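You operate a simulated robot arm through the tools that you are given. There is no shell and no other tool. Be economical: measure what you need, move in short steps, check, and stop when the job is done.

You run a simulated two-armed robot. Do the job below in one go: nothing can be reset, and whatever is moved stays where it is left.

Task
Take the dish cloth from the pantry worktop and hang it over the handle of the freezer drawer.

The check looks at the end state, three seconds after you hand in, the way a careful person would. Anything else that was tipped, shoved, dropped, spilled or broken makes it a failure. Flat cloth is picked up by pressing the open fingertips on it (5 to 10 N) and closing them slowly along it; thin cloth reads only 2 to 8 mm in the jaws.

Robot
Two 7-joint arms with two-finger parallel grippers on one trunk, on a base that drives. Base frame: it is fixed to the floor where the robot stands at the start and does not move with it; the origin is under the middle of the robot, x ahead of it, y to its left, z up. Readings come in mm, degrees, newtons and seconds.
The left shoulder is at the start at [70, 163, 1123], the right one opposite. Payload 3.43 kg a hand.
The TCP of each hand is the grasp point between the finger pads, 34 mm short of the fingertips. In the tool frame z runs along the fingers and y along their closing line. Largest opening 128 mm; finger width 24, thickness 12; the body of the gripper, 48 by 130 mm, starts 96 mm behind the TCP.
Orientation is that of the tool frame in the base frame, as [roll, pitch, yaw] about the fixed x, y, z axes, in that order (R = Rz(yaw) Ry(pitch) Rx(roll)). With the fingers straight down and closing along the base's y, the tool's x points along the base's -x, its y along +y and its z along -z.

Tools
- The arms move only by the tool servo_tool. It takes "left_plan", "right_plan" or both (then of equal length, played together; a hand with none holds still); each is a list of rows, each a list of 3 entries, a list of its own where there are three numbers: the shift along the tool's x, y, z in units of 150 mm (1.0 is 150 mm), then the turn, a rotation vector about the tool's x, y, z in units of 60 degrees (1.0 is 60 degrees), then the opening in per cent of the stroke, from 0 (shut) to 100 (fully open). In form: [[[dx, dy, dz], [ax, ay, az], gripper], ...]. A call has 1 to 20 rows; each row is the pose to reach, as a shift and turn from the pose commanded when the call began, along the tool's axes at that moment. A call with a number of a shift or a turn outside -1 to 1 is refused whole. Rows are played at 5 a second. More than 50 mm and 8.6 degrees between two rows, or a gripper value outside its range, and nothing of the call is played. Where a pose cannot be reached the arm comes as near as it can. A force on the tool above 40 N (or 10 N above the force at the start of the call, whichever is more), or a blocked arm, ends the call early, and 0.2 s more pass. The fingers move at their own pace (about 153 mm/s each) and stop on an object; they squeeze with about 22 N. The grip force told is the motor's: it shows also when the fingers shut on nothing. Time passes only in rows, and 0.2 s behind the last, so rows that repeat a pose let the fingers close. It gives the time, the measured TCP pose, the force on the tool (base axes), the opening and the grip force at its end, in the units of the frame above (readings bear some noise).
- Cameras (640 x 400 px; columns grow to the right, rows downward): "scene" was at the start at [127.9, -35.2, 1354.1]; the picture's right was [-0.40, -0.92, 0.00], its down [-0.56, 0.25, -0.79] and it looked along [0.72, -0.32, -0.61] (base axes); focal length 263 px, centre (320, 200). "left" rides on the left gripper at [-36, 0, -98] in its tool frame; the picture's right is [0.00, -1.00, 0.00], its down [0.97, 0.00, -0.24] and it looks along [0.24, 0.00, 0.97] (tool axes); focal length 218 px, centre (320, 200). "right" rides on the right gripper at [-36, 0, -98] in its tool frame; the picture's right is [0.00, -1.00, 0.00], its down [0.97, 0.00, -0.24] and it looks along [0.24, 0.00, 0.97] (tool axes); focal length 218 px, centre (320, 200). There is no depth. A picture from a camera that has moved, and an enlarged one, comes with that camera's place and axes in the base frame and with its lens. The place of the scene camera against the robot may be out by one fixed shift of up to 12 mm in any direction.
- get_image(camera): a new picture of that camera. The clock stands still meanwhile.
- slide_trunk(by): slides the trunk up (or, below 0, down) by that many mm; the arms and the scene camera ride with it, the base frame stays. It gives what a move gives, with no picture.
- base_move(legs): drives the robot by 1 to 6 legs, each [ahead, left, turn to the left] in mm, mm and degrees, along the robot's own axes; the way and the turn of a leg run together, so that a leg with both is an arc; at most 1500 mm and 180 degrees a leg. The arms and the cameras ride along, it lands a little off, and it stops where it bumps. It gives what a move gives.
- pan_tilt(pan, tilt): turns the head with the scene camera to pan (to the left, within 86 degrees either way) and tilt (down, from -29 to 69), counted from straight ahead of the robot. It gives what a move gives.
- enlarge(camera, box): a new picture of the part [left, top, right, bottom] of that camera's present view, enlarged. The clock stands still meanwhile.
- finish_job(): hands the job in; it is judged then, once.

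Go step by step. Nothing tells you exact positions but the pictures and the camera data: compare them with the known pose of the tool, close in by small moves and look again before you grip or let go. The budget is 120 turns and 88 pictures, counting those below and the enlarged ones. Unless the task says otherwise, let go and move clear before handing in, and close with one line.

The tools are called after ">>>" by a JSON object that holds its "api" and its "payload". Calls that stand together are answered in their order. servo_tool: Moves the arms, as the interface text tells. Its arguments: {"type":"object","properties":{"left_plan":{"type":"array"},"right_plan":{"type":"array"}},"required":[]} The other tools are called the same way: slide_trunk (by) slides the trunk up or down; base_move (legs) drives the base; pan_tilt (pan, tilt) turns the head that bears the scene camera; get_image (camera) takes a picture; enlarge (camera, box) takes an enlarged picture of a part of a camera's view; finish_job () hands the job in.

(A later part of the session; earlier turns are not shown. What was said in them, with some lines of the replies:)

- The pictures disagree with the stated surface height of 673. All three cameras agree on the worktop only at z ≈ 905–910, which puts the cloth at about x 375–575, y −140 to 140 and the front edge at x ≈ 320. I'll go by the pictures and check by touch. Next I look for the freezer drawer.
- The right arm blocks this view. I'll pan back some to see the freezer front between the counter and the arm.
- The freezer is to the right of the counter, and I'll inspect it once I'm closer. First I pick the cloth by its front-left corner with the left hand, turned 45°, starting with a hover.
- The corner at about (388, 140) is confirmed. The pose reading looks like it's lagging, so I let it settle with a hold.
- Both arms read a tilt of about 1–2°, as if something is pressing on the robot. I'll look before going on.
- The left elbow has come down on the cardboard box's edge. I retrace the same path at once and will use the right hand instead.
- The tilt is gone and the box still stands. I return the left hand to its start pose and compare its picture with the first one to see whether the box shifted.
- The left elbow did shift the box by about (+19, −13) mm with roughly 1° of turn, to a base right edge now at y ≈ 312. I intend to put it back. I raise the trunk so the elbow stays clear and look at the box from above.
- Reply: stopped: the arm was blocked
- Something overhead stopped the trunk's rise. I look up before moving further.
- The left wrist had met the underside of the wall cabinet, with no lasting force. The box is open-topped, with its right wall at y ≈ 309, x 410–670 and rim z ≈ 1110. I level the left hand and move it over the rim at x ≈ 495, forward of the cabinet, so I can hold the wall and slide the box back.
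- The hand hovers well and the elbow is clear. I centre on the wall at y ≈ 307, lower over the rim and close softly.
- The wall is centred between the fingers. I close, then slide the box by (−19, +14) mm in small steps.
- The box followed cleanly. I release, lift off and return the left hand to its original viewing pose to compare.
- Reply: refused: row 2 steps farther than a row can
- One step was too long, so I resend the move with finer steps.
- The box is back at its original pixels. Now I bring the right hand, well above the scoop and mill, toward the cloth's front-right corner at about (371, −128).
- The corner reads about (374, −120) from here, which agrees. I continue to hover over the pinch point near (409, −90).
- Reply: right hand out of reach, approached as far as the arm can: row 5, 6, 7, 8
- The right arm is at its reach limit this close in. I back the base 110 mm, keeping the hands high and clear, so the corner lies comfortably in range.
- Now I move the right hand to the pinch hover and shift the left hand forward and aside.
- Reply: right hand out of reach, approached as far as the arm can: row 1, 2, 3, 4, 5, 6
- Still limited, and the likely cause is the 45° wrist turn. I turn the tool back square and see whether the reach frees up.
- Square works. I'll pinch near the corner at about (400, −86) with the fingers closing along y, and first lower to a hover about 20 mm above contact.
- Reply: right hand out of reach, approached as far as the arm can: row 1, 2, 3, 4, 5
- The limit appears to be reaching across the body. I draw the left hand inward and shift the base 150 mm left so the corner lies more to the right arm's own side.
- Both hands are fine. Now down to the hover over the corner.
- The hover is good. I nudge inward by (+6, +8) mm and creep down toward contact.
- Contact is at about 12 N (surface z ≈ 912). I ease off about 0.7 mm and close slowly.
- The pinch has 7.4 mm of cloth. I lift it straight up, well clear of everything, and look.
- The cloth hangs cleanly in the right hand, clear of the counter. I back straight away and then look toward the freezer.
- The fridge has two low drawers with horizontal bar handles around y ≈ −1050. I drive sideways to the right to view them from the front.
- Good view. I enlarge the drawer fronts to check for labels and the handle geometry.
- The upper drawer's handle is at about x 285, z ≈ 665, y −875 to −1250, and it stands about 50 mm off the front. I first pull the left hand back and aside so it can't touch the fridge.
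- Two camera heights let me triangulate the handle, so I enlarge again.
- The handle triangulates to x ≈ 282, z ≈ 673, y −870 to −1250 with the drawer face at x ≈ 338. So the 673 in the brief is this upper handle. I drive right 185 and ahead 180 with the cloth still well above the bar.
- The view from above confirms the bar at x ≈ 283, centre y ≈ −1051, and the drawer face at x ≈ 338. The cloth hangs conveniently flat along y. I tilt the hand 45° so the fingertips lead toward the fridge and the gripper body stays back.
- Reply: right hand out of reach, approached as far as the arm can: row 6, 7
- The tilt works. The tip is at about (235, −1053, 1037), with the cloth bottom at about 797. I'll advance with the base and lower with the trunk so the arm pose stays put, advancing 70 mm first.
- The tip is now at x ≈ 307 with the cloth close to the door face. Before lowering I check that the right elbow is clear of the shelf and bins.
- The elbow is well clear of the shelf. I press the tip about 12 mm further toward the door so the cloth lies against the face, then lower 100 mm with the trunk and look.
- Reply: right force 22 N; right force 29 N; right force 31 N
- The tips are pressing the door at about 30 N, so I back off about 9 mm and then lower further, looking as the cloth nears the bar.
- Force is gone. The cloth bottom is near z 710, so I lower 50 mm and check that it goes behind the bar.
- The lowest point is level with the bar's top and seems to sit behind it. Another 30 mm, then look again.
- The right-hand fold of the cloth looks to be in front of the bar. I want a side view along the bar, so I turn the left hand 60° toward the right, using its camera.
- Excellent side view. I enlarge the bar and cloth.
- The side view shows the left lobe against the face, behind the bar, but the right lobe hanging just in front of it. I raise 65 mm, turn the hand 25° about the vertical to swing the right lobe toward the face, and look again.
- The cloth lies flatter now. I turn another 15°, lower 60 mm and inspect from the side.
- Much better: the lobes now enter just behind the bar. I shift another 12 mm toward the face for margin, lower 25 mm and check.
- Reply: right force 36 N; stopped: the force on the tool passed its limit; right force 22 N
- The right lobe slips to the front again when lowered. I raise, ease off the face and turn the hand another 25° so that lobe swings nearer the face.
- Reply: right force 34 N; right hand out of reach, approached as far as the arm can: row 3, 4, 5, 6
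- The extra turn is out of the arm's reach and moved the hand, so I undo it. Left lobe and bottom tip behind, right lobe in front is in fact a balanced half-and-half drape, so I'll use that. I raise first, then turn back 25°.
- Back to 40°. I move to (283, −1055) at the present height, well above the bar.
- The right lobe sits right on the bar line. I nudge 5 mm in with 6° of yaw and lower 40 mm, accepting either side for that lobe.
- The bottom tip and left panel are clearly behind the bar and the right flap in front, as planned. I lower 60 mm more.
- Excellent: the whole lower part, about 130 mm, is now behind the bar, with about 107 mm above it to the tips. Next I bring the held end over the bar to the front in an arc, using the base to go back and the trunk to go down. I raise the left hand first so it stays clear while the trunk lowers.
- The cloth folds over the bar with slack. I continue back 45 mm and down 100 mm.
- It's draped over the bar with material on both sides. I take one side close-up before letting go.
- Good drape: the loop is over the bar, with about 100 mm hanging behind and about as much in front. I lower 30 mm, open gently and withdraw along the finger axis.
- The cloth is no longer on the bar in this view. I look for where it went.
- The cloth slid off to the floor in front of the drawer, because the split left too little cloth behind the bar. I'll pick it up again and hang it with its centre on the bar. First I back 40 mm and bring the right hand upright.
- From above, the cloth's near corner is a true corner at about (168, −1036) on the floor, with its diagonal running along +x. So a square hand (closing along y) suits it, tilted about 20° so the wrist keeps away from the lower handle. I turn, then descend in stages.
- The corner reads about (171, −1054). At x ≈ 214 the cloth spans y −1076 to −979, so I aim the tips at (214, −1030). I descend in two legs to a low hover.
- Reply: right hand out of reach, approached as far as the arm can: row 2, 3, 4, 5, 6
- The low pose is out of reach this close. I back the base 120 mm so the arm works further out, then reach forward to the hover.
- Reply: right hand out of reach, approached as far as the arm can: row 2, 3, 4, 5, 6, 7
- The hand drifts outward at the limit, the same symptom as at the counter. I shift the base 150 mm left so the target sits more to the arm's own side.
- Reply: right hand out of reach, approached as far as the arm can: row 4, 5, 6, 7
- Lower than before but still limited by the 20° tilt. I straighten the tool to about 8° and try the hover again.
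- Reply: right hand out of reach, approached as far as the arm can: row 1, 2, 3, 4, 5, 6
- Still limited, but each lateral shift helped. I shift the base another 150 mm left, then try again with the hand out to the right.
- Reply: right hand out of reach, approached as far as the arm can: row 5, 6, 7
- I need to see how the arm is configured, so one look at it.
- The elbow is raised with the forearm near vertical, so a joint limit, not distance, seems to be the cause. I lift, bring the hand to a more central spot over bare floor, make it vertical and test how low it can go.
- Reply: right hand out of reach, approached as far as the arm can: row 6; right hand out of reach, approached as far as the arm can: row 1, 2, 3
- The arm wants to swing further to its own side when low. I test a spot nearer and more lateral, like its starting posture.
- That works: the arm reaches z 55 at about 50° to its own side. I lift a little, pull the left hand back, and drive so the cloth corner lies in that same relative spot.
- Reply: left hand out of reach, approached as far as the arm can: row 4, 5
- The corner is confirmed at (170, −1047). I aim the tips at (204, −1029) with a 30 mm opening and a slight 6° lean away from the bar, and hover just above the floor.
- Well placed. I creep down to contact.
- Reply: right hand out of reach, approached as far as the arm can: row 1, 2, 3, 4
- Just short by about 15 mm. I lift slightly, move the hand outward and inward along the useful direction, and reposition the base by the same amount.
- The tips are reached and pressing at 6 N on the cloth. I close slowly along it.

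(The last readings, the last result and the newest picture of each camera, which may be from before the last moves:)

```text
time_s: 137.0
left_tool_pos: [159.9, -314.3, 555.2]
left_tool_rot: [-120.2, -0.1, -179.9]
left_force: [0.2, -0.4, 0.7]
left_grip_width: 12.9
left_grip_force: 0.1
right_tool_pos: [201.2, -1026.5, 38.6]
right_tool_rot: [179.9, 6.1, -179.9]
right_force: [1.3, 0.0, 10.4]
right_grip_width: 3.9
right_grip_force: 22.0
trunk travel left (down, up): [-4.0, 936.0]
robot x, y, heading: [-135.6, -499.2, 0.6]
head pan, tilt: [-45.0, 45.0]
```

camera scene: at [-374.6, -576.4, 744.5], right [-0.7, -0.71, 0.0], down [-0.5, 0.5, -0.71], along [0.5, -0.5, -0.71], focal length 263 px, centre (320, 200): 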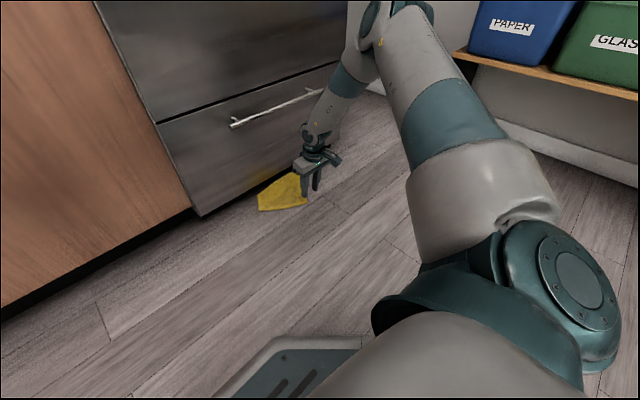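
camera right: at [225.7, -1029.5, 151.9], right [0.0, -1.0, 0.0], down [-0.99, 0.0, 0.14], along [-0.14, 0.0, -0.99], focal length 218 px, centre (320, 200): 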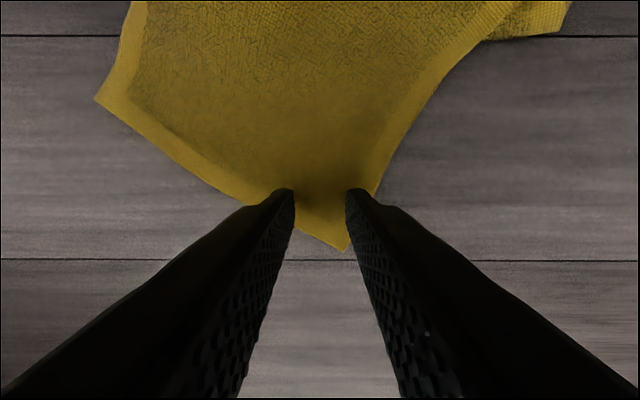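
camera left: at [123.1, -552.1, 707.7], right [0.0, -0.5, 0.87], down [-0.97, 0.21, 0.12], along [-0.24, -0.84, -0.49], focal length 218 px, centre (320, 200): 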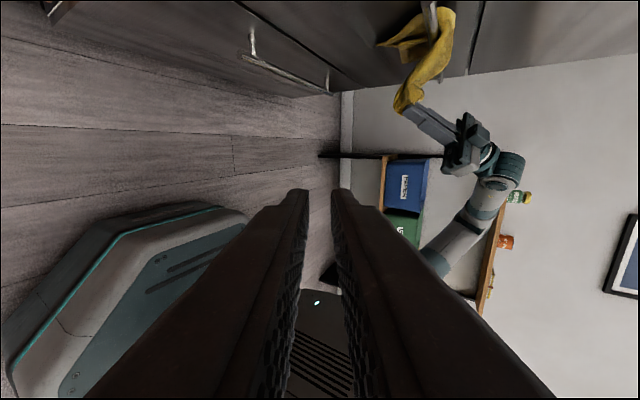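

3.9 mm in the jaws indicates the cloth is held. I lift a little, back straight off to clear the handles, raise the trunk and look.

>>> {"api": "servo_tool", "payload": {"right_plan": [[[0.0, 0, -0.15], [0, 0, 0], 0], [[0, 0, -0.3], [0, 0, 0], 0], [[0, 0, -0.45], [0, 0, 0], 0], [[0, 0, -0.45], [0, 0, 0], 0]]}}

>>> {"api": "base_move", "payload": {"legs": [[-330, 0, 0]]}}

>>> {"api": "slide_trunk", "payload": {"by": 480}}

>>> {"api": "pan_tilt", "payload": {"pan": -50, "tilt": 45}}

>>> {"api": "get_image", "payload": {"camera": "scene"}}

```text
time_s: 138.0
left_tool_pos: [159.3, -313.2, 555.8]
left_tool_rot: [-120.1, -0.1, -179.8]
left_force: [-0.1, -0.5, -0.8]
left_grip_width: 12.8
left_grip_force: 0.1
right_tool_pos: [193.4, -1025.7, 102.9]
right_tool_rot: [179.8, 6.0, -179.9]
right_force: [0.3, -0.2, 0.5]
right_grip_width: 3.4
right_grip_force: 22.2
trunk travel left (down, up): [-4.0, 936.0]
robot x, y, heading: [-133.9, -498.3, 0.3]
head pan, tilt: [-45.0, 45.0]
```

```text
time_s: 140.2
left_tool_pos: [-171.5, -316.6, 556.3]
left_tool_rot: [-120.1, 0.0, 179.8]
left_force: [-0.3, 0.3, 0.0]
left_grip_width: 12.7
left_grip_force: 0.1
right_tool_pos: [-140.7, -1029.2, 103.9]
right_tool_rot: [179.9, 6.1, 179.8]
right_force: [0.6, -0.1, -0.5]
right_grip_width: 4.0
right_grip_force: 21.7
trunk travel left (down, up): [-4.0, 936.0]
robot x, y, heading: [-467.4, -499.6, -0.0]
head pan, tilt: [-45.0, 45.0]
```

```text
refused: 480 is not a number from -400 to 400
```

```text
time_s: 140.8
left_tool_pos: [-172.3, -317.0, 556.3]
left_tool_rot: [-120.1, -0.1, 179.8]
left_force: [0.2, 0.4, 0.2]
left_grip_width: 12.6
left_grip_force: 0.1
right_tool_pos: [-141.5, -1028.9, 102.8]
right_tool_rot: [179.9, 6.1, 179.8]
right_force: [0.4, -0.3, -0.2]
right_grip_width: 3.8
right_grip_force: 22.0
trunk travel left (down, up): [-4.0, 936.0]
robot x, y, heading: [-470.8, -498.0, 0.2]
head pan, tilt: [-50.0, 45.0]
```

```text
13 pictures are left
camera scene: at [-368.5, -564.5, 744.6], right [-0.77, -0.64, 0.0], down [-0.46, 0.54, -0.71], along [0.46, -0.54, -0.71], focal length 263 px, centre (320, 200)
```

scene: 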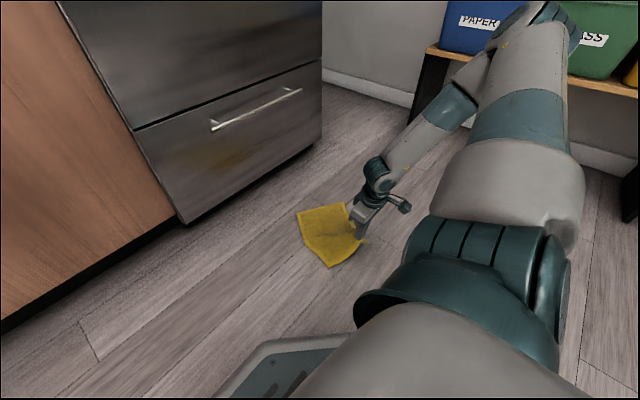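

The cloth is held by the corner. I raise the trunk and bring the arm back to the posture used before at the freezer.

>>> {"api": "slide_trunk", "payload": {"by": 400}}

>>> {"api": "servo_tool", "payload": {"right_plan": [[[-0.1, 0.15, -0.22], [0, 0, 0], 0], [[-0.2, 0.31, -0.44], [0, 0, 0], 0], [[-0.31, 0.47, -0.66], [0, 0, 0], 0], [[-0.42, 0.633, -0.887], [0, 0, 0], 0]]}}

>>> {"api": "servo_tool", "payload": {"right_plan": [[[-0.1, 0.15, -0.22], [0, 0, 0], 0], [[-0.2, 0.31, -0.44], [0, 0, 0], 0], [[-0.31, 0.47, -0.66], [0, 0, 0], 0], [[-0.42, 0.633, -0.887], [0, 0, 0], 0]]}}

>>> {"api": "servo_tool", "payload": {"right_plan": [[[-0.1, 0.15, -0.22], [0, 0, 0], 0], [[-0.2, 0.31, -0.44], [0, 0, 0], 0], [[-0.31, 0.47, -0.66], [0, 0, 0], 0], [[-0.42, 0.633, -0.887], [0, 0, 0], 0], [[-0.42, 0.633, -0.887], [0, 0, 0], 0]]}}

>>> {"api": "slide_trunk", "payload": {"by": 134}}

```text
time_s: 144.7
left_tool_pos: [-171.8, -316.9, 955.8]
left_tool_rot: [-120.0, -0.1, 179.8]
left_force: [-0.6, -0.3, -0.2]
left_grip_width: 12.8
left_grip_force: 0.1
right_tool_pos: [-140.3, -1028.8, 503.7]
right_tool_rot: [180.0, 6.2, 179.8]
right_force: [0.3, -0.9, -0.2]
right_grip_width: 3.7
right_grip_force: 22.2
trunk travel left (down, up): [-404.0, 536.0]
robot x, y, heading: [-468.1, -499.4, 0.1]
head pan, tilt: [-50.0, 45.0]
```

```text
time_s: 145.7
left_tool_pos: [-171.9, -317.9, 954.7]
left_tool_rot: [-120.1, -0.1, 179.8]
left_force: [0.3, 0.5, -0.5]
left_grip_width: 12.8
left_grip_force: 0.1
right_tool_pos: [-91.6, -934.6, 642.7]
right_tool_rot: [180.0, 6.0, 179.8]
right_force: [0.0, -0.5, 0.2]
right_grip_width: 3.6
right_grip_force: 22.2
trunk travel left (down, up): [-404.0, 536.0]
robot x, y, heading: [-468.7, -502.0, 0.1]
head pan, tilt: [-50.0, 45.0]
```

```text
time_s: 146.7
left_tool_pos: [-172.2, -315.8, 955.8]
left_tool_rot: [-120.1, -0.1, 179.8]
left_force: [0.4, 0.0, -0.7]
left_grip_width: 12.6
left_grip_force: 0.0
right_tool_pos: [-43.6, -835.7, 782.8]
right_tool_rot: [179.9, 6.0, 179.7]
right_force: [-0.7, -0.5, -0.5]
right_grip_width: 3.9
right_grip_force: 21.9
trunk travel left (down, up): [-404.0, 536.0]
robot x, y, heading: [-468.6, -501.2, 0.4]
head pan, tilt: [-50.0, 45.0]
```

```text
time_s: 147.9
left_tool_pos: [-171.3, -317.1, 956.0]
left_tool_rot: [-120.2, -0.2, 179.8]
left_force: [1.1, 0.9, 0.4]
left_grip_width: 12.6
left_grip_force: 0.0
right_tool_pos: [5.1, -744.0, 919.6]
right_tool_rot: [179.8, 6.0, 179.8]
right_force: [-0.4, 0.0, 0.3]
right_grip_width: 3.8
right_grip_force: 21.5
trunk travel left (down, up): [-404.0, 536.0]
robot x, y, heading: [-469.8, -502.5, 0.3]
head pan, tilt: [-50.0, 45.0]
```

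```text
time_s: 149.5
left_tool_pos: [-172.0, -316.9, 1089.0]
left_tool_rot: [-120.2, -0.1, 179.8]
left_force: [1.0, 0.4, -0.2]
left_grip_width: 12.6
left_grip_force: 0.0
right_tool_pos: [5.7, -743.6, 1053.1]
right_tool_rot: [179.9, 6.0, 179.9]
right_force: [0.1, 0.4, 0.2]
right_grip_width: 3.6
right_grip_force: 22.3
trunk travel left (down, up): [-538.0, 402.0]
robot x, y, heading: [-474.0, -501.6, -0.1]
head pan, tilt: [-50.0, 45.0]
```

Now I drive to the freezer front as before, tilt the hand to 45°, and restore the left hand's side-viewing pose.

>>> {"api": "base_move", "payload": {"legs": [[0, -315, 0], [185, 0, 0]]}}

>>> {"api": "servo_tool", "payload": {"right_plan": [[[0, 0, 0], [0, -0.13, 0], 0], [[0, 0, 0], [0, -0.26, 0], 0], [[0, 0, 0], [0, -0.39, 0], 0], [[0, 0, 0], [0, -0.52, 0], 0], [[0, 0, 0], [0, -0.65, 0], 0], [[0, 0, 0], [0, -0.65, 0], 0], [[0, 0, 0], [0, -0.65, 0], 0]], "left_plan": [[[-0.1, 0.14, 0.083], [0, 0, 0], 10], [[-0.2, 0.29, 0.167], [0, 0, 0], 10], [[-0.32, 0.43, 0.25], [0, 0, 0], 10], [[-0.44, 0.58, 0.333], [0, 0, 0], 10], [[-0.58, 0.72, 0.417], [0, 0, 0], 10], [[-0.72, 0.866, 0.5], [0, 0, 0], 10], [[-0.72, 0.866, 0.5], [0, 0, 0], 10]]}}

>>> {"api": "get_image", "payload": {"camera": "scene"}}

```text
time_s: 152.8
left_tool_pos: [15.8, -632.7, 1089.9]
left_tool_rot: [-120.1, -0.1, 179.9]
left_force: [0.4, -0.9, 0.2]
left_grip_width: 13.4
left_grip_force: 0.1
right_tool_pos: [193.3, -1058.9, 1052.7]
right_tool_rot: [179.9, 6.0, 179.9]
right_force: [0.0, -0.1, 0.2]
right_grip_width: 4.0
right_grip_force: 21.9
trunk travel left (down, up): [-538.0, 402.0]
robot x, y, heading: [-284.1, -814.2, 0.2]
head pan, tilt: [-50.0, 45.0]
```

```text
time_s: 154.4
left_tool_pos: [122.9, -632.3, 939.6]
left_tool_rot: [-120.1, -0.2, 179.8]
left_force: [0.1, -0.2, 0.9]
left_grip_width: 12.8
left_grip_force: 0.1
right_tool_pos: [211.4, -1058.7, 1067.4]
right_tool_rot: [179.8, 44.9, 179.7]
right_force: [0.3, -0.5, 0.1]
right_grip_width: 3.6
right_grip_force: 21.7
right hand out of reach, approached as far as the arm can: row 5, 6, 7
trunk travel left (down, up): [-538.0, 402.0]
robot x, y, heading: [-280.4, -820.2, 0.0]
head pan, tilt: [-50.0, 45.0]
```

```text
12 pictures are left
camera scene: at [-181.7, -879.9, 1278.6], right [-0.76, -0.64, 0.0], down [-0.46, 0.54, -0.71], along [0.46, -0.54, -0.71], focal length 263 px, centre (320, 200)
```

scene: 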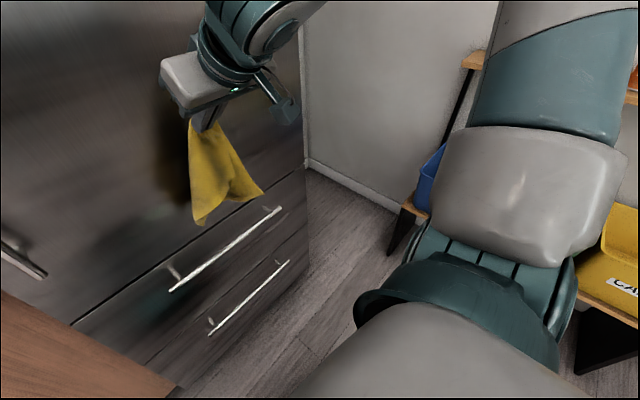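

It hangs in two lobes to about z 835. I advance 70 mm to the face and lower 90 mm, then check with the side camera.

>>> {"api": "base_move", "payload": {"legs": [[70, 0, 0]]}}

>>> {"api": "slide_trunk", "payload": {"by": -110}}

>>> {"api": "enlarge", "payload": {"camera": "left", "box": [290, 20, 590, 210]}}

```text
time_s: 155.4
left_tool_pos: [192.8, -631.3, 938.3]
left_tool_rot: [-120.1, -0.2, 179.9]
left_force: [1.7, -0.1, 0.2]
left_grip_width: 12.9
left_grip_force: 0.1
right_tool_pos: [282.6, -1058.3, 1065.6]
right_tool_rot: [179.8, 44.8, 179.9]
right_force: [1.7, -0.3, -1.3]
right_grip_width: 3.5
right_grip_force: 21.6
trunk travel left (down, up): [-538.0, 402.0]
robot x, y, heading: [-212.5, -819.8, 0.1]
head pan, tilt: [-50.0, 45.0]
```

```text
time_s: 156.8
left_tool_pos: [191.2, -630.9, 829.9]
left_tool_rot: [-120.1, -0.1, 179.9]
left_force: [-0.2, -0.3, -0.1]
left_grip_width: 12.6
left_grip_force: 0.1
right_tool_pos: [281.9, -1058.6, 957.9]
right_tool_rot: [179.8, 44.9, 179.8]
right_force: [-0.2, -0.8, -1.3]
right_grip_width: 3.5
right_grip_force: 21.5
trunk travel left (down, up): [-428.0, 512.0]
robot x, y, heading: [-213.0, -820.4, 0.0]
head pan, tilt: [-50.0, 45.0]
```

```text
2.11 times, centred on (440, 115) of left
camera zoom: at [228.8, -546.1, 879.0], right [0.0, -0.5, 0.86], down [-0.97, 0.21, 0.12], along [-0.24, -0.84, -0.49], focal length 460 px, centre (67, 379)
```

zoom: 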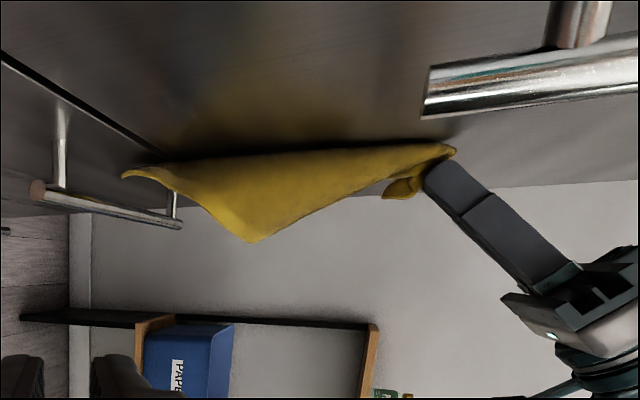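

This time the left lobe sticks out and the tip is near the face, so I turn the hand 30° the other way, lower 45 mm and check.

>>> {"api": "servo_tool", "payload": {"right_plan": [[[0, 0, 0], [0.09, 0, 0.09], 0], [[0, 0, 0], [0.18, 0, 0.18], 0], [[0, 0, 0], [0.27, 0, 0.27], 0], [[0, 0, 0], [0.354, 0, 0.354], 0], [[0, 0, 0], [0.354, 0, 0.354], 0], [[0, 0, 0], [0.354, 0, 0.354], 0]]}}

>>> {"api": "slide_trunk", "payload": {"by": -45}}

>>> {"api": "enlarge", "payload": {"camera": "left", "box": [290, 20, 590, 210]}}

```text
time_s: 158.2
left_tool_pos: [191.2, -631.7, 830.5]
left_tool_rot: [-120.2, -0.1, 180.0]
left_force: [-0.5, -0.8, -1.1]
left_grip_width: 12.7
left_grip_force: 0.1
right_tool_pos: [281.2, -1059.0, 956.6]
right_tool_rot: [179.9, 44.9, 149.8]
right_force: [0.1, -0.1, -0.6]
right_grip_width: 3.6
right_grip_force: 21.9
trunk travel left (down, up): [-428.0, 512.0]
robot x, y, heading: [-210.8, -819.1, 0.2]
head pan, tilt: [-50.0, 45.0]
```

```text
time_s: 159.1
left_tool_pos: [191.4, -631.5, 784.6]
left_tool_rot: [-120.1, -0.1, 179.9]
left_force: [-0.3, -0.1, -0.4]
left_grip_width: 13.0
left_grip_force: 0.1
right_tool_pos: [280.5, -1058.4, 911.7]
right_tool_rot: [179.9, 45.0, 149.8]
right_force: [0.8, 0.3, -0.9]
right_grip_width: 3.1
right_grip_force: 21.8
trunk travel left (down, up): [-383.0, 557.0]
robot x, y, heading: [-214.6, -820.7, 0.0]
head pan, tilt: [-50.0, 45.0]
```

```text
2.11 times, centred on (440, 115) of left
camera zoom: at [228.7, -546.1, 834.0], right [0.0, -0.5, 0.86], down [-0.97, 0.21, 0.12], along [-0.24, -0.84, -0.49], focal length 460 px, centre (67, 379)
```

zoom: 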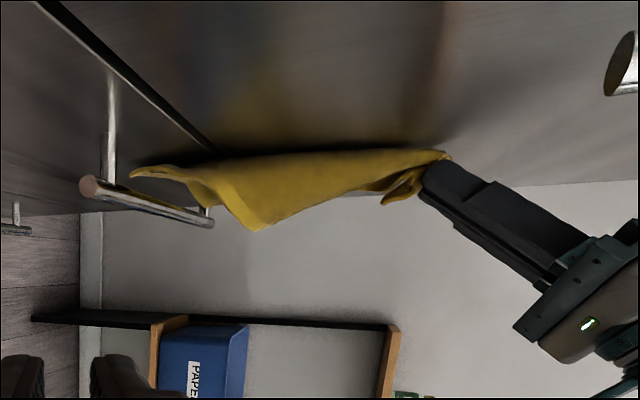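

Better: the tip goes behind the bar and the left lobe is only slightly forward. I turn 15° more, go 6 mm nearer the face and lower 35 mm.

>>> {"api": "servo_tool", "payload": {"right_plan": [[[-0.012, 0.01, 0.012], [0.09, 0, 0.09], 0], [[-0.024, 0.02, 0.024], [0.177, 0, 0.177], 0], [[-0.024, 0.02, 0.024], [0.177, 0, 0.177], 0], [[-0.024, 0.02, 0.024], [0.177, 0, 0.177], 0]]}}

>>> {"api": "slide_trunk", "payload": {"by": -35}}

>>> {"api": "enlarge", "payload": {"camera": "left", "box": [290, 20, 590, 210]}}

```text
time_s: 160.1
left_tool_pos: [191.9, -631.7, 784.6]
left_tool_rot: [-120.0, -0.2, 179.9]
left_force: [-1.1, -0.4, 0.4]
left_grip_width: 12.7
left_grip_force: 0.1
right_tool_pos: [288.6, -1059.5, 912.3]
right_tool_rot: [180.0, 44.9, 134.9]
right_force: [0.9, 0.0, 0.5]
right_grip_width: 3.3
right_grip_force: 22.0
trunk travel left (down, up): [-383.0, 557.0]
robot x, y, heading: [-214.0, -817.6, 0.1]
head pan, tilt: [-50.0, 45.0]
```

```text
time_s: 160.8
left_tool_pos: [191.7, -630.8, 749.9]
left_tool_rot: [-120.1, 0.0, 179.9]
left_force: [0.2, 0.5, 0.4]
left_grip_width: 12.9
left_grip_force: 0.0
right_tool_pos: [286.8, -1058.6, 878.0]
right_tool_rot: [179.9, 44.9, 134.7]
right_force: [0.2, 0.3, -0.3]
right_grip_width: 3.6
right_grip_force: 22.3
trunk travel left (down, up): [-348.0, 592.0]
robot x, y, heading: [-212.3, -818.7, 0.3]
head pan, tilt: [-50.0, 45.0]
```

```text
2.11 times, centred on (440, 115) of left
camera zoom: at [228.7, -546.1, 799.0], right [0.0, -0.5, 0.86], down [-0.97, 0.21, 0.12], along [-0.24, -0.84, -0.49], focal length 460 px, centre (67, 379)
```

zoom: 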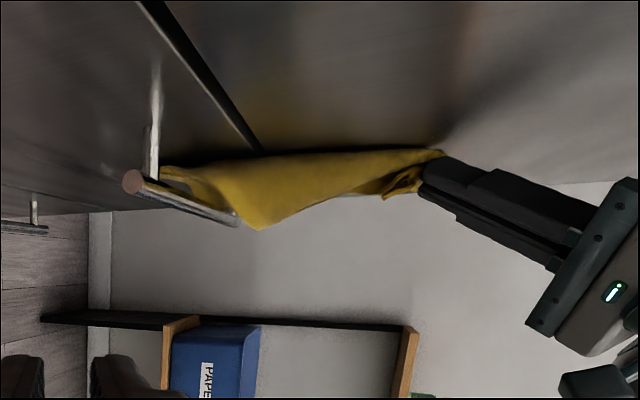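

The left lobe rides at the bar line, and last time that settled behind as I lowered. This time I'll leave clearly more than half behind the bar. I lower 65 mm and check.

>>> {"api": "slide_trunk", "payload": {"by": -65}}

>>> {"api": "enlarge", "payload": {"camera": "left", "box": [290, 20, 590, 210]}}

```text
time_s: 161.9
left_tool_pos: [192.2, -631.9, 685.5]
left_tool_rot: [-120.1, -0.1, 179.9]
left_force: [0.7, 0.5, -0.6]
left_grip_width: 13.0
left_grip_force: 0.0
right_tool_pos: [287.5, -1058.0, 812.4]
right_tool_rot: [179.9, 44.9, 134.7]
right_force: [-0.1, -0.2, 0.0]
right_grip_width: 3.6
right_grip_force: 22.0
trunk travel left (down, up): [-283.0, 657.0]
robot x, y, heading: [-208.6, -818.8, -0.0]
head pan, tilt: [-50.0, 45.0]
```

```text
2.11 times, centred on (440, 115) of left
camera zoom: at [228.7, -546.1, 734.0], right [0.0, -0.5, 0.86], down [-0.97, 0.21, 0.12], along [-0.24, -0.84, -0.49], focal length 460 px, centre (67, 379)
```

zoom: 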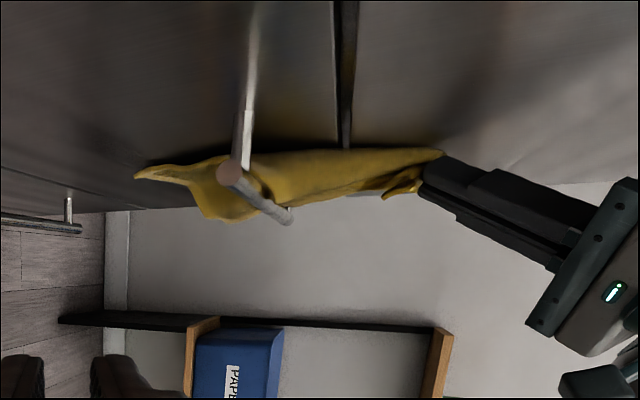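

All of it is behind the bar now. I lower 45 mm more so about 155 mm hangs behind, then bring the held end just over the bar: back 58, down 60.

>>> {"api": "slide_trunk", "payload": {"by": -45}}

>>> {"api": "base_move", "payload": {"legs": [[-58, 0, 0]]}}

>>> {"api": "slide_trunk", "payload": {"by": -60}}

>>> {"api": "enlarge", "payload": {"camera": "left", "box": [290, 0, 590, 190]}}

```text
time_s: 162.8
left_tool_pos: [192.7, -630.7, 640.1]
left_tool_rot: [-120.1, -0.1, 179.9]
left_force: [-0.8, 0.0, -0.3]
left_grip_width: 12.9
left_grip_force: 0.1
right_tool_pos: [287.0, -1058.9, 767.3]
right_tool_rot: [179.9, 44.9, 134.9]
right_force: [-0.6, 0.0, -0.9]
right_grip_width: 3.4
right_grip_force: 22.2
trunk travel left (down, up): [-238.0, 702.0]
robot x, y, heading: [-210.5, -817.2, 0.4]
head pan, tilt: [-50.0, 45.0]
```

```text
time_s: 163.7
left_tool_pos: [133.9, -631.9, 640.2]
left_tool_rot: [-120.1, 0.0, 179.9]
left_force: [-0.6, -0.3, 0.0]
left_grip_width: 12.8
left_grip_force: 0.0
right_tool_pos: [229.3, -1058.1, 767.0]
right_tool_rot: [179.9, 44.9, 134.8]
right_force: [-0.5, -0.4, -0.4]
right_grip_width: 3.1
right_grip_force: 22.1
trunk travel left (down, up): [-238.0, 702.0]
robot x, y, heading: [-270.1, -815.9, -0.0]
head pan, tilt: [-50.0, 45.0]
```

```text
time_s: 164.7
left_tool_pos: [133.6, -632.9, 579.1]
left_tool_rot: [-120.1, -0.1, 180.0]
left_force: [0.3, -0.1, 0.8]
left_grip_width: 12.9
left_grip_force: 0.2
right_tool_pos: [229.4, -1059.8, 708.1]
right_tool_rot: [179.9, 44.9, 134.8]
right_force: [0.8, 0.4, -0.6]
right_grip_width: 3.3
right_grip_force: 21.9
trunk travel left (down, up): [-178.0, 762.0]
robot x, y, heading: [-269.8, -813.7, 0.2]
head pan, tilt: [-50.0, 45.0]
```

```text
2.11 times, centred on (440, 95) of left
camera zoom: at [170.8, -546.4, 629.0], right [0.0, -0.5, 0.86], down [-0.97, 0.21, 0.12], along [-0.24, -0.84, -0.49], focal length 460 px, centre (67, 421)
```

zoom: 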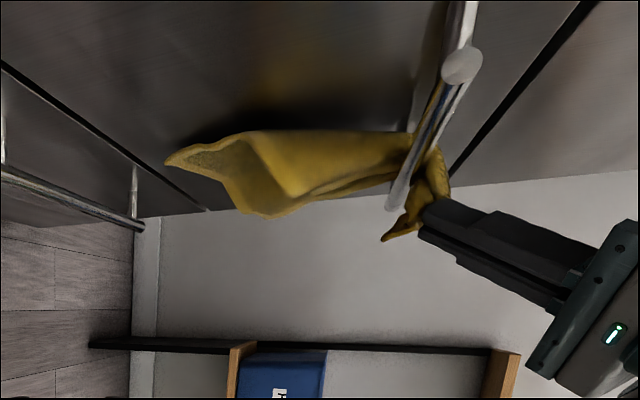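

Most of the cloth is now behind. I draw the held end straight down in front of the bar by 105 mm, to put about 100 mm in front, then tuck it 9 mm closer so it already hangs taut before release.

>>> {"api": "slide_trunk", "payload": {"by": -103}}

>>> {"api": "servo_tool", "payload": {"right_plan": [[[-0.015, 0.021, 0.015], [0, 0, 0], 0], [[-0.03, 0.042, 0.03], [0, 0, 0], 0], [[-0.03, 0.042, 0.03], [0, 0, 0], 0], [[-0.03, 0.042, 0.03], [0, 0, 0], 0]]}}

>>> {"api": "enlarge", "payload": {"camera": "left", "box": [340, 0, 640, 190]}}

>>> {"api": "get_image", "payload": {"camera": "scene"}}

```text
time_s: 166.1
left_tool_pos: [134.0, -633.0, 476.4]
left_tool_rot: [-120.1, -0.1, 179.9]
left_force: [0.1, -0.5, 0.6]
left_grip_width: 12.9
left_grip_force: 0.0
right_tool_pos: [229.3, -1058.4, 604.5]
right_tool_rot: [179.9, 44.9, 134.7]
right_force: [-0.3, -0.3, -0.1]
right_grip_width: 3.6
right_grip_force: 21.5
trunk travel left (down, up): [-75.0, 865.0]
robot x, y, heading: [-270.1, -818.5, -0.1]
head pan, tilt: [-50.0, 45.0]
```

```text
time_s: 167.1
left_tool_pos: [134.0, -631.0, 476.3]
left_tool_rot: [-120.2, -0.2, 179.9]
left_force: [0.3, -0.4, -0.4]
left_grip_width: 12.7
left_grip_force: 0.1
right_tool_pos: [239.2, -1059.6, 604.1]
right_tool_rot: [179.9, 44.9, 134.8]
right_force: [-0.4, -0.1, 0.3]
right_grip_width: 3.7
right_grip_force: 21.4
trunk travel left (down, up): [-75.0, 865.0]
robot x, y, heading: [-269.2, -816.9, 0.1]
head pan, tilt: [-50.0, 45.0]
```

```text
2.11 times, centred on (490, 95) of left
camera zoom: at [170.9, -546.4, 525.8], right [0.0, -0.5, 0.86], down [-0.97, 0.21, 0.12], along [-0.24, -0.84, -0.49], focal length 460 px, centre (-38, 421)
```

zoom: 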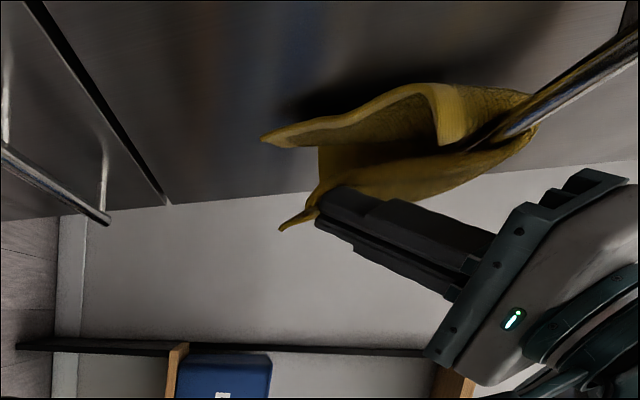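

```text
5 pictures are left
camera scene: at [-170.1, -879.7, 815.6], right [-0.76, -0.64, 0.0], down [-0.46, 0.54, -0.71], along [0.46, -0.54, -0.71], focal length 263 px, centre (320, 200)
```

scene: 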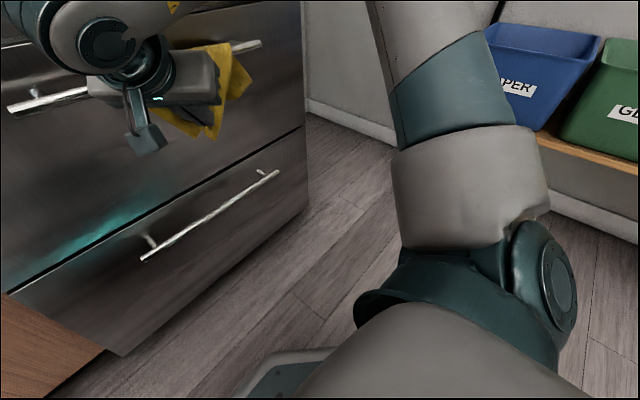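

The ends are about level, with slightly more behind than in front, and the cloth is taut over the bar. I open very gently in small increments and check.

>>> {"api": "servo_tool", "payload": {"right_plan": [[[0, 0, 0], [0, 0, 0], 4], [[0, 0, 0], [0, 0, 0], 6], [[0, 0, 0], [0, 0, 0], 8], [[0, 0, 0], [0, 0, 0], 10], [[0, 0, 0], [0, 0, 0], 14], [[0, 0, 0], [0, 0, 0], 18], [[0, 0, 0], [0, 0, 0], 24], [[0, 0, 0], [0, 0, 0], 24], [[0, 0, 0], [0, 0, 0], 24], [[0, 0, 0], [0, 0, 0], 24]]}}

>>> {"api": "enlarge", "payload": {"camera": "left", "box": [340, 0, 640, 190]}}

```text
time_s: 169.3
left_tool_pos: [134.1, -632.2, 476.6]
left_tool_rot: [-120.1, -0.1, 179.9]
left_force: [0.7, 0.0, 0.5]
left_grip_width: 12.9
left_grip_force: 0.0
right_tool_pos: [238.5, -1059.3, 603.5]
right_tool_rot: [179.9, 44.9, 134.9]
right_force: [0.6, -0.4, 0.5]
right_grip_width: 30.6
right_grip_force: 0.1
trunk travel left (down, up): [-75.0, 865.0]
robot x, y, heading: [-271.2, -816.4, 0.2]
head pan, tilt: [-50.0, 45.0]
```

```text
2.11 times, centred on (490, 95) of left
camera zoom: at [170.9, -546.4, 525.8], right [0.0, -0.5, 0.86], down [-0.97, 0.21, 0.12], along [-0.24, -0.84, -0.49], focal length 460 px, centre (-38, 421)
```

zoom: 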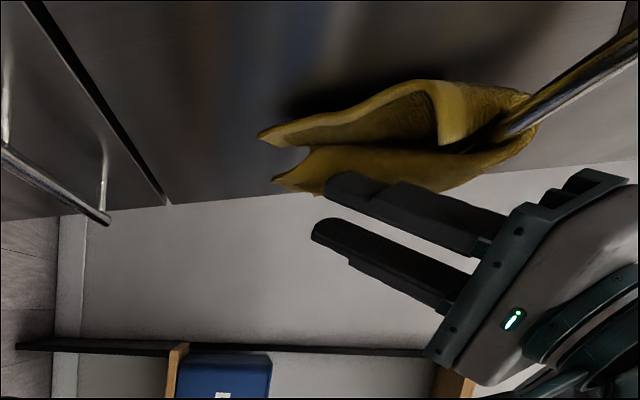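

It is hanging on its own, both ends level. I withdraw slowly along the finger axis so nothing hooks.

>>> {"api": "servo_tool", "payload": {"right_plan": [[[0, 0, -0.06], [0, 0, 0], 24], [[0, 0, -0.12], [0, 0, 0], 24], [[0, 0, -0.18], [0, 0, 0], 24], [[0, 0, -0.26], [0, 0, 0], 24], [[0, 0, -0.34], [0, 0, 0], 24], [[0, 0, -0.42], [0, 0, 0], 24], [[0, 0, -0.42], [0, 0, 0], 24]]}}

>>> {"api": "enlarge", "payload": {"camera": "left", "box": [340, 0, 640, 190]}}

```text
time_s: 170.9
left_tool_pos: [134.0, -630.6, 477.6]
left_tool_rot: [-120.0, 0.0, 179.9]
left_force: [-0.5, -0.3, -0.5]
left_grip_width: 12.5
left_grip_force: 0.2
right_tool_pos: [207.3, -1044.9, 649.5]
right_tool_rot: [179.8, 44.8, 134.9]
right_force: [-0.4, 0.1, 0.5]
right_grip_width: 30.8
right_grip_force: 0.0
right hand out of reach, approached as far as the arm can: row 4, 5, 6, 7
trunk travel left (down, up): [-75.0, 865.0]
robot x, y, heading: [-269.0, -816.2, 0.3]
head pan, tilt: [-50.0, 45.0]
```

```text
2.11 times, centred on (490, 95) of left
camera zoom: at [170.9, -546.3, 525.9], right [0.0, -0.5, 0.86], down [-0.97, 0.21, 0.12], along [-0.24, -0.84, -0.49], focal length 460 px, centre (-38, 421)
```

zoom: 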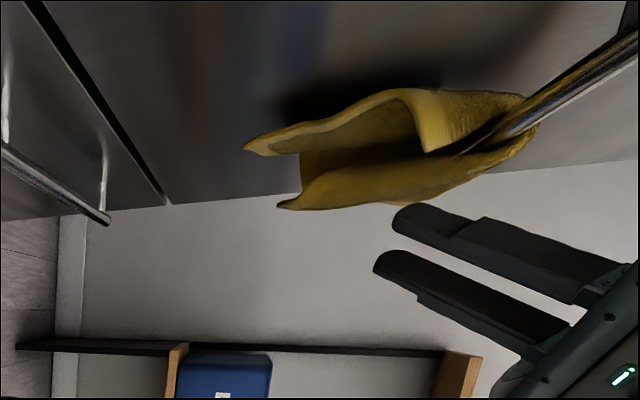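

The hand is free and the cloth stays hung. I back the base away and check once more after some time.

>>> {"api": "base_move", "payload": {"legs": [[-200, 0, 0]]}}

>>> {"api": "pan_tilt", "payload": {"pan": -25, "tilt": 35}}

>>> {"api": "get_image", "payload": {"camera": "scene"}}

```text
time_s: 172.5
left_tool_pos: [-62.8, -632.2, 477.6]
left_tool_rot: [-120.0, -0.1, 179.8]
left_force: [-0.3, 0.2, 0.9]
left_grip_width: 12.7
left_grip_force: 0.1
right_tool_pos: [9.9, -1045.4, 649.1]
right_tool_rot: [179.9, 44.9, 134.7]
right_force: [0.4, -0.4, -0.6]
right_grip_width: 30.6
right_grip_force: 0.1
trunk travel left (down, up): [-75.0, 865.0]
robot x, y, heading: [-470.6, -818.8, -0.0]
head pan, tilt: [-50.0, 45.0]
```

```text
time_s: 173.4
left_tool_pos: [-63.5, -633.3, 477.4]
left_tool_rot: [-120.0, -0.1, 179.8]
left_force: [-0.3, 0.0, 0.8]
left_grip_width: 13.0
left_grip_force: 0.0
right_tool_pos: [10.4, -1045.3, 649.1]
right_tool_rot: [179.8, 44.8, 134.6]
right_force: [0.8, 0.2, -0.1]
right_grip_width: 30.8
right_grip_force: 0.1
trunk travel left (down, up): [-75.0, 865.0]
robot x, y, heading: [-471.2, -814.8, -0.3]
head pan, tilt: [-25.0, 35.0]
```

```text
2 pictures are left
camera scene: at [-340.2, -855.1, 830.3], right [-0.42, -0.91, 0.0], down [-0.52, 0.24, -0.82], along [0.74, -0.35, -0.57], focal length 263 px, centre (320, 200)
```

scene: 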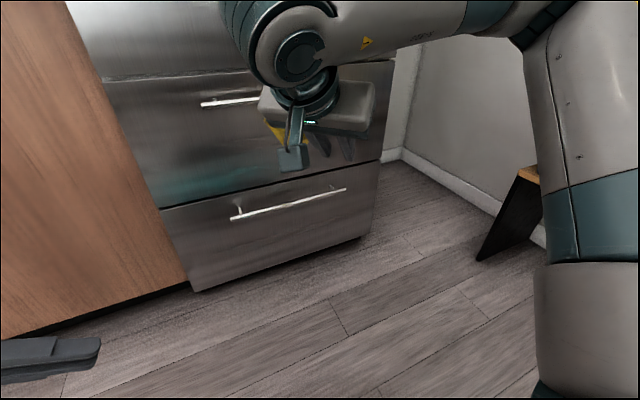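

The floor is clear and yellow shows at the upper handle behind my hand. I raise the trunk to get an unobstructed last look.

>>> {"api": "slide_trunk", "payload": {"by": 250}}

>>> {"api": "enlarge", "payload": {"camera": "scene", "box": [150, 80, 450, 300]}}

```text
time_s: 175.9
left_tool_pos: [-62.9, -632.7, 727.3]
left_tool_rot: [-120.1, -0.1, 179.7]
left_force: [-0.7, 0.0, -0.8]
left_grip_width: 12.5
left_grip_force: 0.0
right_tool_pos: [10.1, -1046.0, 899.1]
right_tool_rot: [179.8, 44.8, 134.7]
right_force: [0.5, 0.5, 0.1]
right_grip_width: 30.4
right_grip_force: 0.1
trunk travel left (down, up): [-325.0, 615.0]
robot x, y, heading: [-470.2, -819.7, 0.2]
head pan, tilt: [-25.0, 35.0]
```

```text
1.82 times, centred on (300, 190) of scene
camera zoom: at [-340.0, -855.0, 1080.3], right [-0.42, -0.91, 0.0], down [-0.52, 0.24, -0.82], along [0.74, -0.35, -0.57], focal length 478 px, centre (356, 218)
```

zoom: 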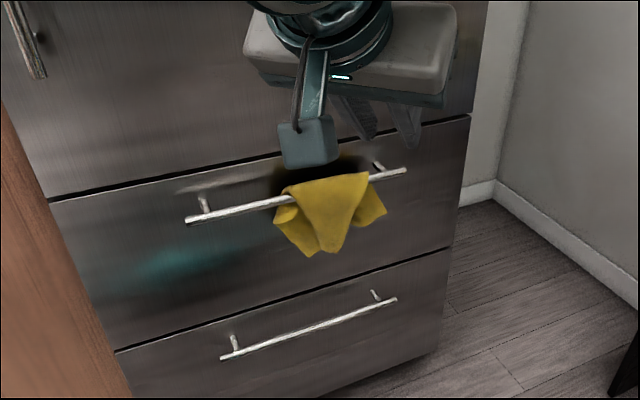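

The cloth hangs steadily over the upper freezer drawer handle with both sides down, the drawers are shut and my hands are well clear. I'm handing in.

>>> {"api": "finish_job", "payload": {}}

```text
The job is handed in.
```

The dish cloth is hanging over the upper freezer drawer handle. My elbow shoved the cardboard box about 20 mm early on and I slid it back to match the first picture. The cloth also slid to the floor on the first try, so I picked it up and rehung it.
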